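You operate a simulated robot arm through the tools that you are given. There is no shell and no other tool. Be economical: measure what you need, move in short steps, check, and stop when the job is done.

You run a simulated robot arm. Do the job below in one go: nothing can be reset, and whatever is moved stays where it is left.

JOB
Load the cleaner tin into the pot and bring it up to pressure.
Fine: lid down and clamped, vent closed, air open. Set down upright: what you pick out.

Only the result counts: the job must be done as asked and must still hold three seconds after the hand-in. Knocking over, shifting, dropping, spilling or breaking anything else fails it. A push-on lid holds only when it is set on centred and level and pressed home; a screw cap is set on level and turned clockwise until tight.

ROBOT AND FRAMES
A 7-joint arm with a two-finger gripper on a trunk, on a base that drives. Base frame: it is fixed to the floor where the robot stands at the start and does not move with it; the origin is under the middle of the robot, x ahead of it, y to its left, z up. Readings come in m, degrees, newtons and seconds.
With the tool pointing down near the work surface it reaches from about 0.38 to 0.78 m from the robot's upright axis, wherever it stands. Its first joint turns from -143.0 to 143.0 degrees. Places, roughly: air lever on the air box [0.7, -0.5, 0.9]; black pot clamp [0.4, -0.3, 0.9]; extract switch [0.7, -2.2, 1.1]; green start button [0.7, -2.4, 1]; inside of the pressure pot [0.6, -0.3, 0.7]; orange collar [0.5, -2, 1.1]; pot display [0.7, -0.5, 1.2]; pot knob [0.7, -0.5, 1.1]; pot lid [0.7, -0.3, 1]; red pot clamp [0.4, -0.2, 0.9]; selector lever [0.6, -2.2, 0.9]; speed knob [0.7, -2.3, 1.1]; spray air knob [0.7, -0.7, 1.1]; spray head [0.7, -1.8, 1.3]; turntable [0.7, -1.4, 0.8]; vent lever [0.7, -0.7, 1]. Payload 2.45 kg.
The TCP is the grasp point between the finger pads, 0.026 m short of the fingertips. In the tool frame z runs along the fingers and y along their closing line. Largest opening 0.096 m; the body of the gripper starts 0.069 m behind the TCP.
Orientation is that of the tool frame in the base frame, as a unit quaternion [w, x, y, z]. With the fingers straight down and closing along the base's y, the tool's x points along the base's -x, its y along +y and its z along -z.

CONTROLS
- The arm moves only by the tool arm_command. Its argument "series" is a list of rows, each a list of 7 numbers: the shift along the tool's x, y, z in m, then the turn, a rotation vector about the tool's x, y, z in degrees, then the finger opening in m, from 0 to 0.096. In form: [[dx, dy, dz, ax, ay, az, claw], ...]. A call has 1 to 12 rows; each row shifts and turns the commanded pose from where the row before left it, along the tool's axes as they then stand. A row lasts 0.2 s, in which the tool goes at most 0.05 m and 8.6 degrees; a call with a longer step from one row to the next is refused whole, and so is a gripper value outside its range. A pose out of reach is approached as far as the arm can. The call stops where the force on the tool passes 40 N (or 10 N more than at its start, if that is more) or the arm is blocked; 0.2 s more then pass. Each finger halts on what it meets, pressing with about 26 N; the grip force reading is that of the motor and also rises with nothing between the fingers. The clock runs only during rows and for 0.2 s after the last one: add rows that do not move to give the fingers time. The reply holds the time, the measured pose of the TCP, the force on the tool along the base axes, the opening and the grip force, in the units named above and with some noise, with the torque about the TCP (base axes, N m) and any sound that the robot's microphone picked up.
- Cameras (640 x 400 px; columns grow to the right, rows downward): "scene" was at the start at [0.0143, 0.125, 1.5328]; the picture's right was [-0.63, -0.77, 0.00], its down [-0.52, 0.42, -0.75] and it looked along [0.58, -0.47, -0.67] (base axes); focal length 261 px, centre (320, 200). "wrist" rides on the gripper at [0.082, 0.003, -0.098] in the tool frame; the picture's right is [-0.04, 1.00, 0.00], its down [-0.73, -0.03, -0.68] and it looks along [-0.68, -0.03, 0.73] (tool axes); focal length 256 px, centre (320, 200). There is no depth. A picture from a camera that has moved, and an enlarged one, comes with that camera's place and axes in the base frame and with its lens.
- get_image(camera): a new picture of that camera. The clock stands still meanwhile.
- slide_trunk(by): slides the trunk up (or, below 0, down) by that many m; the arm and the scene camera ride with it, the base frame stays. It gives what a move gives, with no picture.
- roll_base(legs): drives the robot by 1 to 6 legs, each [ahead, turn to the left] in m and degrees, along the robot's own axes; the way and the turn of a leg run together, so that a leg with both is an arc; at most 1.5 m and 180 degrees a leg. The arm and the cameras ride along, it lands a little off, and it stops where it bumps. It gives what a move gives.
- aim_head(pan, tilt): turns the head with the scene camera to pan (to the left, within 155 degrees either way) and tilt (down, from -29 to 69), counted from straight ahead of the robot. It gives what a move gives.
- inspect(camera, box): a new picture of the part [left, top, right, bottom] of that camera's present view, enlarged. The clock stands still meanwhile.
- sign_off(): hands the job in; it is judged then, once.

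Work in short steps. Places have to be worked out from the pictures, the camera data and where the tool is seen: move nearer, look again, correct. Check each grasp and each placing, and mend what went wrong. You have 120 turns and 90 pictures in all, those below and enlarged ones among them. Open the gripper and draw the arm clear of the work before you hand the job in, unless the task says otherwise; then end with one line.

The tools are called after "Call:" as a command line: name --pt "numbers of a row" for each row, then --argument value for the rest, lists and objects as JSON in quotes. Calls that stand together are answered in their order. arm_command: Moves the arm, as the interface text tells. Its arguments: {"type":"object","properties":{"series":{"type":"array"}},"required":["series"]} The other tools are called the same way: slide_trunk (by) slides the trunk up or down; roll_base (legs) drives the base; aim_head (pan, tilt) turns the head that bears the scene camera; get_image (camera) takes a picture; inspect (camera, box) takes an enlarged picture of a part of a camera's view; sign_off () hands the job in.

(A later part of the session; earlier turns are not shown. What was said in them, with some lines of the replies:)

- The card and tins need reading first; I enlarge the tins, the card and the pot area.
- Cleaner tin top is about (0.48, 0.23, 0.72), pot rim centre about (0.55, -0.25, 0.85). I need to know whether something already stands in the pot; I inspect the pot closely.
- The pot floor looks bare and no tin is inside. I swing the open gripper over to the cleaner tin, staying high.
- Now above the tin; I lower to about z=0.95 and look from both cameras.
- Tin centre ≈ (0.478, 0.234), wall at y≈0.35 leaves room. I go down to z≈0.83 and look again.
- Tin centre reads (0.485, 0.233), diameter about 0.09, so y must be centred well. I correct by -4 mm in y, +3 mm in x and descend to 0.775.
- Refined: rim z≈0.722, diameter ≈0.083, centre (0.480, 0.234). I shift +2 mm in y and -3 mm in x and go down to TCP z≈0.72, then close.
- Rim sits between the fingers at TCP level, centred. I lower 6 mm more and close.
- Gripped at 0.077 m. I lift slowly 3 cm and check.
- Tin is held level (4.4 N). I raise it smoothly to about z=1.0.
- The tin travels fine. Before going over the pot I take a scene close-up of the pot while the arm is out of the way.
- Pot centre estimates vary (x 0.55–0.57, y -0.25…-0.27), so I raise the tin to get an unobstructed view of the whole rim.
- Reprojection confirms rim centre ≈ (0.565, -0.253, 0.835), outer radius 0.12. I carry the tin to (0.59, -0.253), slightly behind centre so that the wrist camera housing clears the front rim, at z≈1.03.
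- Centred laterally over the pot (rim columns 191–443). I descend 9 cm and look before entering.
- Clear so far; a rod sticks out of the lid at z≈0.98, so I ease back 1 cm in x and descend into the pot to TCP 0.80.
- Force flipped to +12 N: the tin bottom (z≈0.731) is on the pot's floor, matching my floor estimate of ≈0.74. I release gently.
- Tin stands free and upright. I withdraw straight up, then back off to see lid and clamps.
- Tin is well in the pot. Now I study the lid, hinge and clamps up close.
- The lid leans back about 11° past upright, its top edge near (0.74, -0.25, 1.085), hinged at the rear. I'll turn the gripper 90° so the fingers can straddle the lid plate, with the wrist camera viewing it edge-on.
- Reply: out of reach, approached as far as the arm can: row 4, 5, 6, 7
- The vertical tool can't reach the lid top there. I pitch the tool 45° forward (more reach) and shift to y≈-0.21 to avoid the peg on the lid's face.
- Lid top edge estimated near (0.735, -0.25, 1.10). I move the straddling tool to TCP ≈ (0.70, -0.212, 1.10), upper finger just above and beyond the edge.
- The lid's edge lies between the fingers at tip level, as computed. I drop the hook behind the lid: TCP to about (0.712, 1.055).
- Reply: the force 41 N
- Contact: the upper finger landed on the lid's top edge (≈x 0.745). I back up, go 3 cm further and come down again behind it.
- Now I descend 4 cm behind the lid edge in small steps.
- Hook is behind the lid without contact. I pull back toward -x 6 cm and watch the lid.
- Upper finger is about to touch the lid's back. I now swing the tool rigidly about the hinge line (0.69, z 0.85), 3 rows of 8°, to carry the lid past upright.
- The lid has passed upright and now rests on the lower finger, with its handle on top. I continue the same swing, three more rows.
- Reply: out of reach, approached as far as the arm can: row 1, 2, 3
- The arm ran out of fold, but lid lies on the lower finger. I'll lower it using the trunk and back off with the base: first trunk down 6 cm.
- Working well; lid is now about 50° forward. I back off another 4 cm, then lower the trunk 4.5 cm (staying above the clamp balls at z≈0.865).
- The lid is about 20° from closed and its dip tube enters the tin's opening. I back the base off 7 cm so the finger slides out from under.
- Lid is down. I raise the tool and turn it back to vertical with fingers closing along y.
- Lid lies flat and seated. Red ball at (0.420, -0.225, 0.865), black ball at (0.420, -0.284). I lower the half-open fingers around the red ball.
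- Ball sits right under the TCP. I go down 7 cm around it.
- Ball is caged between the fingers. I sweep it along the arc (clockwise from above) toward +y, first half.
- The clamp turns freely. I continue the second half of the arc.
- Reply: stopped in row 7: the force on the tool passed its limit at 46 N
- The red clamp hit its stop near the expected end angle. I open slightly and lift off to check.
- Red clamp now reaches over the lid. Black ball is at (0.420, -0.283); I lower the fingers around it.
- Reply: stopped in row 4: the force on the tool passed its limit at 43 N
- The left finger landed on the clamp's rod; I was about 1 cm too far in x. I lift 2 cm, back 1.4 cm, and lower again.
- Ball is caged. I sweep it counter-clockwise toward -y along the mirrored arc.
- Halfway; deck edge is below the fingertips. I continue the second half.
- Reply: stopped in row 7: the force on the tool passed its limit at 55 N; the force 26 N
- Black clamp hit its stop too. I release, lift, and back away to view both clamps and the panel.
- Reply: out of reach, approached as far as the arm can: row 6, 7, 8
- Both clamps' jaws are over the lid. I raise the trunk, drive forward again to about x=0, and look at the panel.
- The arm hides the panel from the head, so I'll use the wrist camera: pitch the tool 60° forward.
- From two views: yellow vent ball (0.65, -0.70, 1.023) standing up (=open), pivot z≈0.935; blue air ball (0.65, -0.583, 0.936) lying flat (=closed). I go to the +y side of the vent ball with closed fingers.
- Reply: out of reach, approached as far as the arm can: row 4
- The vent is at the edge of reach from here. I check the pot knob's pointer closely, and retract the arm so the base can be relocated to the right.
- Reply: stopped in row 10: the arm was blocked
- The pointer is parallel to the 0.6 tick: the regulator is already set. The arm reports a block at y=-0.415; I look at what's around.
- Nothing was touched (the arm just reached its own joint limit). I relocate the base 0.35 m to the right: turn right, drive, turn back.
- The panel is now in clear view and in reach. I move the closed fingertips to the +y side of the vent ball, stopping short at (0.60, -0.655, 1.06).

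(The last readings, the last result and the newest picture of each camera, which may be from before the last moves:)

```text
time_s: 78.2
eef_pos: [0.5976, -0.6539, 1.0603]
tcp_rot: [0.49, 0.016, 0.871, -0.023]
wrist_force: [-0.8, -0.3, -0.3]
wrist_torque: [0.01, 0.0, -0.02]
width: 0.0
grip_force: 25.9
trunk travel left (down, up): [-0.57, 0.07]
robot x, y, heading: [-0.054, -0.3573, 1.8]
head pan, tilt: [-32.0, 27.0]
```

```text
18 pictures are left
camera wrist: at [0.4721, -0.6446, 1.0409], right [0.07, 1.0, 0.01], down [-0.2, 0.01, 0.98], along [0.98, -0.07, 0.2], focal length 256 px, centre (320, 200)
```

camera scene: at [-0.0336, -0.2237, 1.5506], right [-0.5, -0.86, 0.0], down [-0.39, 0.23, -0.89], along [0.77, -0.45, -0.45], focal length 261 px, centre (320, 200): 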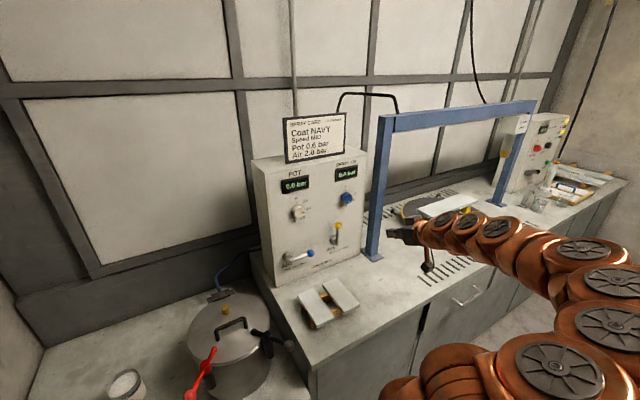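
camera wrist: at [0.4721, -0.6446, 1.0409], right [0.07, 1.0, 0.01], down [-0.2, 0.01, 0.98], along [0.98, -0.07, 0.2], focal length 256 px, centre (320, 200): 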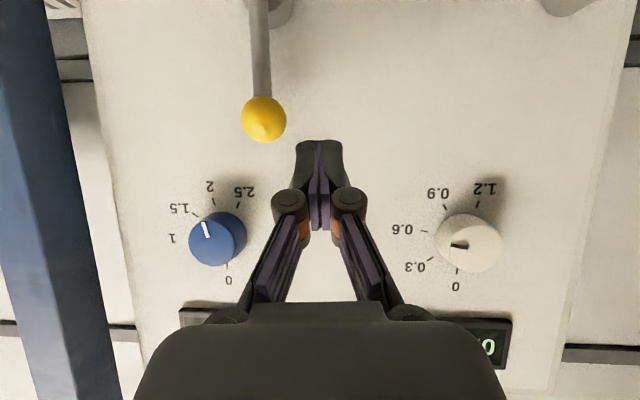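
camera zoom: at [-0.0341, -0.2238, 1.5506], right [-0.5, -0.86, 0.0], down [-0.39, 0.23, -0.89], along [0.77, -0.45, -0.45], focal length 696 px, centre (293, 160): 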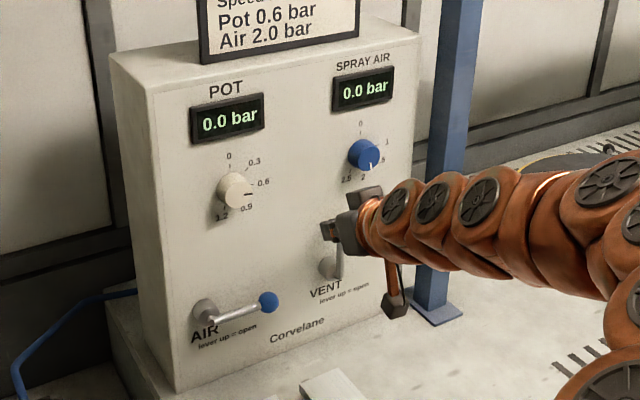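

Fingers are beside and slightly above the yellow ball. I move in so that the tips lie right next to it on the +y side.

Call:
arm_command --pt "0.0022 -0.005 0.026 0 0 0 0" --pt "0.0022 -0.005 0.026 0 0 0 0"

Call:
get_image --camera "wrist"

```text
time_s: 78.8
eef_pos: [0.6383, -0.6681, 1.0282]
tcp_rot: [0.491, 0.015, 0.871, -0.023]
wrist_force: [-0.5, 0.6, -0.3]
wrist_torque: [0.01, 0.0, 0.08]
width: 0.0
grip_force: 25.6
trunk travel left (down, up): [-0.57, 0.07]
robot x, y, heading: [-0.0567, -0.361, 1.8]
head pan, tilt: [-32.0, 27.0]
```

```text
17 pictures are left
camera wrist: at [0.512, -0.6579, 1.0088], right [0.07, 1.0, 0.01], down [-0.2, 0.01, 0.98], along [0.98, -0.07, 0.2], focal length 256 px, centre (320, 200)
```

wrist: 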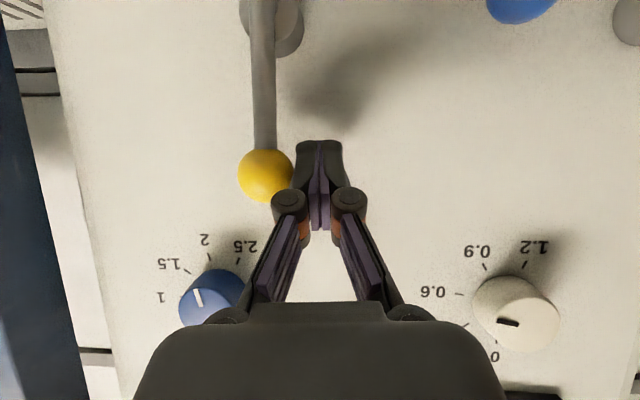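

Tips are right beside the ball. I push the lever along its arc toward -y and down.

Call:
arm_command --pt "-0.0026 -0.0195 -0.0016 0 0 0 0" --pt "0 -0.016 0 0 0 0 0" --pt "0.0019 -0.0159 0.0011 0 0 0 0" --pt "0.0042 -0.0153 0.0025 0 0 0 0" --pt "0.0064 -0.0141 0.0039 0 0 0 0" --pt "0.0085 -0.0127 0.0051 0 0 0 0"

Call:
get_image --camera "wrist"

```text
time_s: 80.2
eef_pos: [0.6367, -0.7606, 1.0095]
tcp_rot: [0.49, 0.016, 0.871, -0.025]
wrist_force: [0.0, -0.1, 0.2]
wrist_torque: [-0.02, 0.06, 0.01]
width: 0.0
grip_force: 26.4
trunk travel left (down, up): [-0.57, 0.07]
robot x, y, heading: [-0.0537, -0.3559, 2.1]
head pan, tilt: [-32.0, 27.0]
```

```text
16 pictures are left
camera wrist: at [0.5109, -0.7507, 0.9906], right [0.07, 1.0, 0.01], down [-0.2, 0.01, 0.98], along [0.98, -0.07, 0.2], focal length 256 px, centre (320, 200)
```

wrist: 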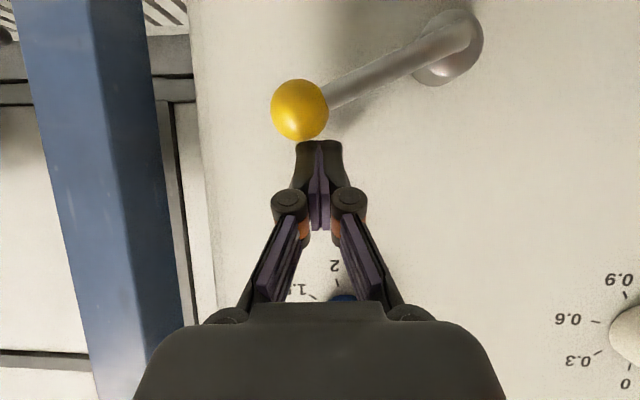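

Lever moves well, about 65° over. I continue pushing it mostly downward to its stop.

Call:
arm_command --pt "0.0102 -0.0095 0.0062 0 0 0 0" --pt "0.0116 -0.007 0.007 0 0 0 0" --pt "0.0128 -0.004 0.0077 0 0 0 0" --pt "0.008 -0.001 0.005 0 0 0 0"

Call:
get_image --camera "wrist"

```text
time_s: 81.1
eef_pos: [0.6381, -0.7819, 0.9754]
tcp_rot: [0.497, 0.016, 0.867, -0.024]
wrist_force: [9.4, -2.2, 10.9]
wrist_torque: [-0.04, -0.38, -0.03]
width: 0.0
grip_force: 26.1
trunk travel left (down, up): [-0.57, 0.07]
robot x, y, heading: [-0.058, -0.3566, 1.7]
head pan, tilt: [-32.0, 27.0]
stopped in row 4: the force on the tool passed its limit at 49 N (the readings are from after the stop); the commanded pose is now the measured one
```

```text
15 pictures are left
camera wrist: at [0.5114, -0.7722, 0.9546], right [0.07, 1.0, 0.01], down [-0.21, 0.01, 0.98], along [0.97, -0.07, 0.21], focal length 256 px, centre (320, 200)
```

wrist: 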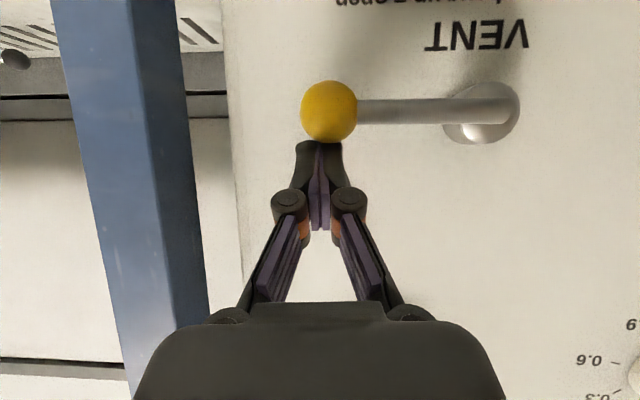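

Vent lever is horizontal: closed. I withdraw and move over in front of the air lever.

Call:
arm_command --pt "0 0 -0.045 0 0 0 0" --pt "0 0 -0.045 0 0 0 0" --pt "0 0.048 0 0 0 0 0" --pt "0 0.048 0 0 0 0 0" --pt "0 0.048 0 0 0 0 0" --pt "0 0.046 0 0 0 0 0"

Call:
get_image --camera "wrist"

```text
time_s: 82.5
eef_pos: [0.5675, -0.5837, 1.0139]
tcp_rot: [0.495, 0.016, 0.868, -0.023]
wrist_force: [0.2, 0.0, 0.1]
wrist_torque: [0.03, 0.0, 0.0]
width: 0.0
grip_force: 26.2
trunk travel left (down, up): [-0.57, 0.07]
robot x, y, heading: [-0.054, -0.3581, 2.1]
head pan, tilt: [-32.0, 27.0]
```

```text
14 pictures are left
camera wrist: at [0.4415, -0.5736, 0.9939], right [0.07, 1.0, 0.01], down [-0.21, 0.01, 0.98], along [0.97, -0.07, 0.21], focal length 256 px, centre (320, 200)
```

wrist: 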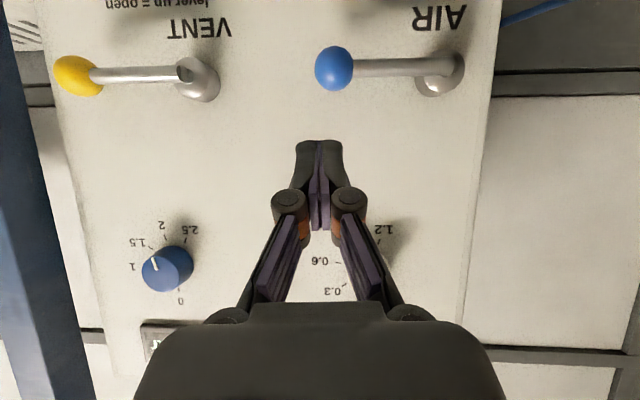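

Air ball confirmed at (0.65, -0.578, 0.937). I lower to z≈0.89 in front of and below it, then slide forward beneath it.

Call:
arm_command --pt "0.0327 0 0.026 0 0 0 0" --pt "0.0327 0 0.026 0 0 0 0" --pt "0.0327 0 0.026 0 0 0 0" --pt "-0.017 0.001 0.021 0 0 0 0" --pt "-0.017 0.001 0.021 0 0 0 0"

Call:
get_image --camera "wrist"

Call:
inspect --camera "scene" --box '[240, 160, 400, 320]'

```text
time_s: 83.7
eef_pos: [0.6376, -0.5931, 0.9004]
tcp_rot: [0.495, 0.016, 0.869, -0.024]
wrist_force: [-0.2, 0.0, 0.4]
wrist_torque: [0.0, 0.0, 0.02]
width: 0.0002
grip_force: 25.8
trunk travel left (down, up): [-0.57, 0.07]
robot x, y, heading: [-0.0542, -0.3563, 1.9]
head pan, tilt: [-32.0, 27.0]
```

```text
13 pictures are left
camera wrist: at [0.5119, -0.5837, 0.8801], right [0.07, 1.0, 0.01], down [-0.21, 0.01, 0.98], along [0.97, -0.07, 0.21], focal length 256 px, centre (320, 200)
```

wrist: 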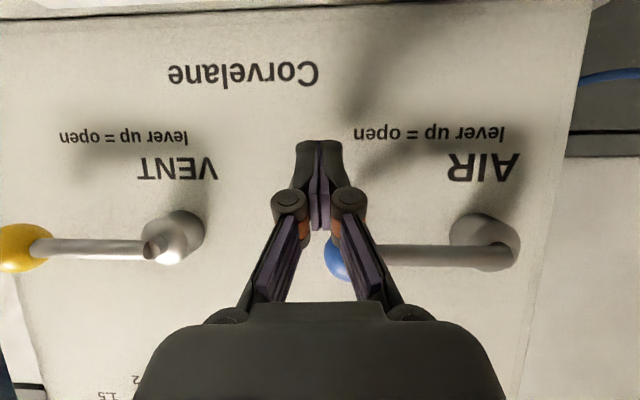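

```text
2.50 times, centred on (320, 240) of scene
camera zoom: at [-0.0339, -0.2239, 1.5507], right [-0.5, -0.86, 0.0], down [-0.39, 0.23, -0.89], along [0.77, -0.45, -0.45], focal length 652 px, centre (320, 100)
```

zoom: 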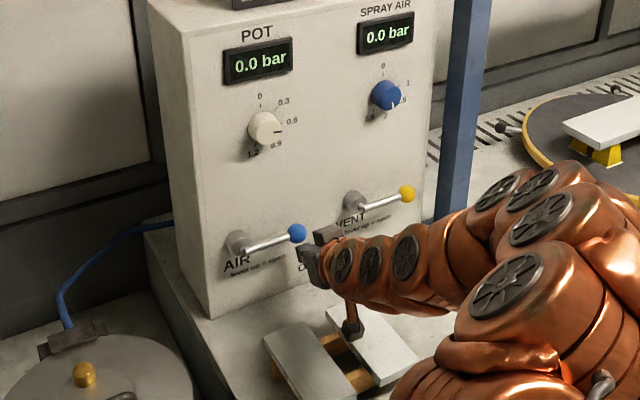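

Fingertips are below the ball, ~1 cm too far -y. I shift +y and push the lever up along its arc.

Call:
arm_command --pt "-0.005 0.011 -0.003 0 0 0 0" --pt "-0.0155 -0.003 -0.0092 0 0 0 0" --pt "-0.0133 -0.0007 -0.0079 0 0 0 0" --pt "-0.0132 0.002 -0.0079 0 0 0 0" --pt "-0.0127 0.0046 -0.0076 0 0 0 0" --pt "-0.0118 0.0072 -0.007 0 0 0 0"

Call:
get_image --camera "wrist"

```text
time_s: 85.1
eef_pos: [0.6415, -0.5687, 0.9816]
tcp_rot: [0.495, 0.016, 0.868, -0.023]
wrist_force: [0.1, -0.3, 1.1]
wrist_torque: [0.0, 0.0, -0.01]
width: 0.0
grip_force: 26.3
trunk travel left (down, up): [-0.57, 0.07]
robot x, y, heading: [-0.0577, -0.3594, 1.7]
head pan, tilt: [-32.0, 27.0]
```

```text
11 pictures are left
camera wrist: at [0.5156, -0.5594, 0.961], right [0.07, 1.0, 0.01], down [-0.21, 0.01, 0.98], along [0.97, -0.07, 0.21], focal length 256 px, centre (320, 200)
```

wrist: 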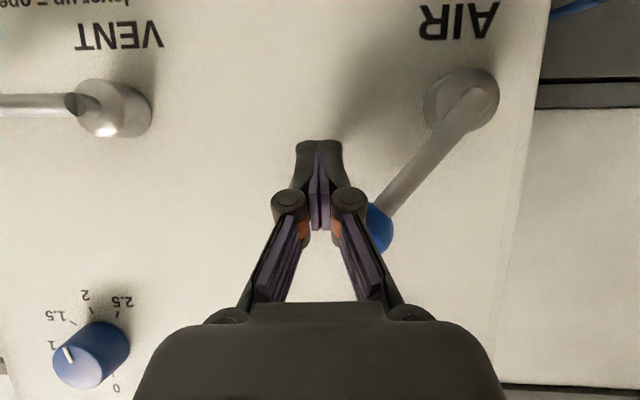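

Lever is about halfway up. I continue the arc, now mostly toward +y, to its stop.

Call:
arm_command --pt "-0.0106 0.0094 -0.0063 0 0 0 0" --pt "-0.0091 0.0114 -0.0054 0 0 0 0" --pt "-0.0071 0.0131 -0.0042 0 0 0 0" --pt "-0.0052 0.0144 -0.0031 0 0 0 0" --pt "-0.002 0.012 -0.001 0 0 0 0" --pt "0 0.01 0 0 0 0 0" --pt "0 0.008 0 0 0 0 0"

Call:
get_image --camera "wrist"

```text
time_s: 86.3
eef_pos: [0.6419, -0.5223, 1.0134]
tcp_rot: [0.493, 0.023, 0.869, -0.024]
wrist_force: [-0.6, -16.4, -6.6]
wrist_torque: [-0.02, 0.01, 0.04]
width: 0.0001
grip_force: 26.3
trunk travel left (down, up): [-0.57, 0.07]
robot x, y, heading: [-0.0552, -0.354, 1.4]
head pan, tilt: [-32.0, 27.0]
stopped in row 5: the force on the tool passed its limit at 53 N (the readings are from after the stop); the commanded pose is now the measured one
```

```text
10 pictures are left
camera wrist: at [0.5154, -0.5103, 0.9943], right [0.09, 1.0, 0.02], down [-0.21, 0.0, 0.98], along [0.97, -0.09, 0.21], focal length 256 px, centre (320, 200)
```

wrist: 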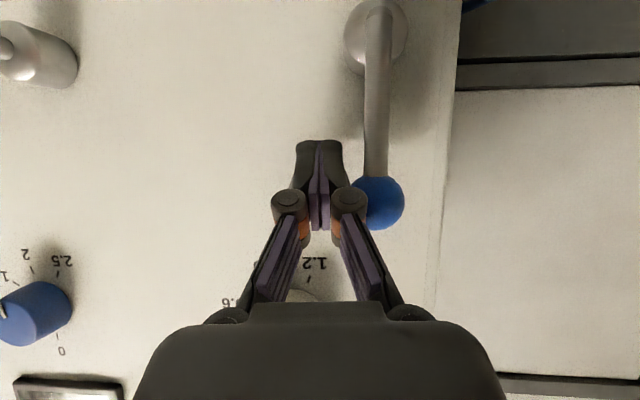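

Air lever is upright at its stop. I move off it and retract, then read the pot display.

Call:
arm_command --pt "0 -0.008 0 0 0 0 0" --pt "0 0 -0.03 0 0 0 0" --pt "0 0 -0.045 0 0 0 0" --pt "0 0 -0.045 0 0 0 0" --pt "0 0 -0.045 0 0 0 0" --pt "0 -0.045 0 0 0 0 0.01" --pt "0 -0.045 0 0 0 0 0.03" --pt "0 -0.045 0 0 0 0 0.05" --pt "0 -0.045 0 0 0 0 0.05" --pt "0 -0.045 0 0 0 0 0.05" --pt "0 0 0 0 0 0 0.05"

Call:
inspect --camera "scene" --box '[180, 140, 400, 400]'

```text
time_s: 88.7
eef_pos: [0.4893, -0.7408, 1.1045]
tcp_rot: [0.494, 0.022, 0.869, -0.025]
wrist_force: [0.6, 0.9, 0.0]
wrist_torque: [0.0, -0.03, -0.04]
width: 0.0499
grip_force: 0.1
trunk travel left (down, up): [-0.57, 0.07]
robot x, y, heading: [-0.0602, -0.3583, 1.7]
head pan, tilt: [-32.0, 27.0]
```

```text
1.54 times, centred on (290, 270) of scene
camera zoom: at [-0.0333, -0.224, 1.5506], right [-0.51, -0.86, 0.0], down [-0.39, 0.23, -0.89], along [0.77, -0.45, -0.45], focal length 402 px, centre (366, 92)
```

zoom: 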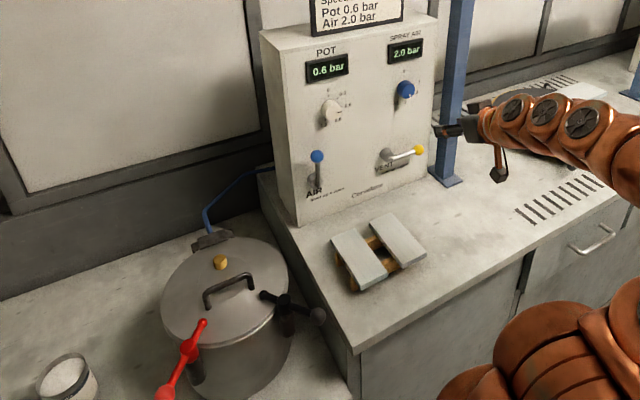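

The pot reads 0.6 bar with the lid flat, both clamps across it, the vent down and the air up. The arm is clear and the gripper open, so I hand in.

Call:
sign_off

```text
The job is handed in.
```

The cleaner tin is standing upright in the pot, with the lid down, both clamps across it, the vent closed and the air open; the pot display read 0.6 bar, as the card asks, just before hand-in.
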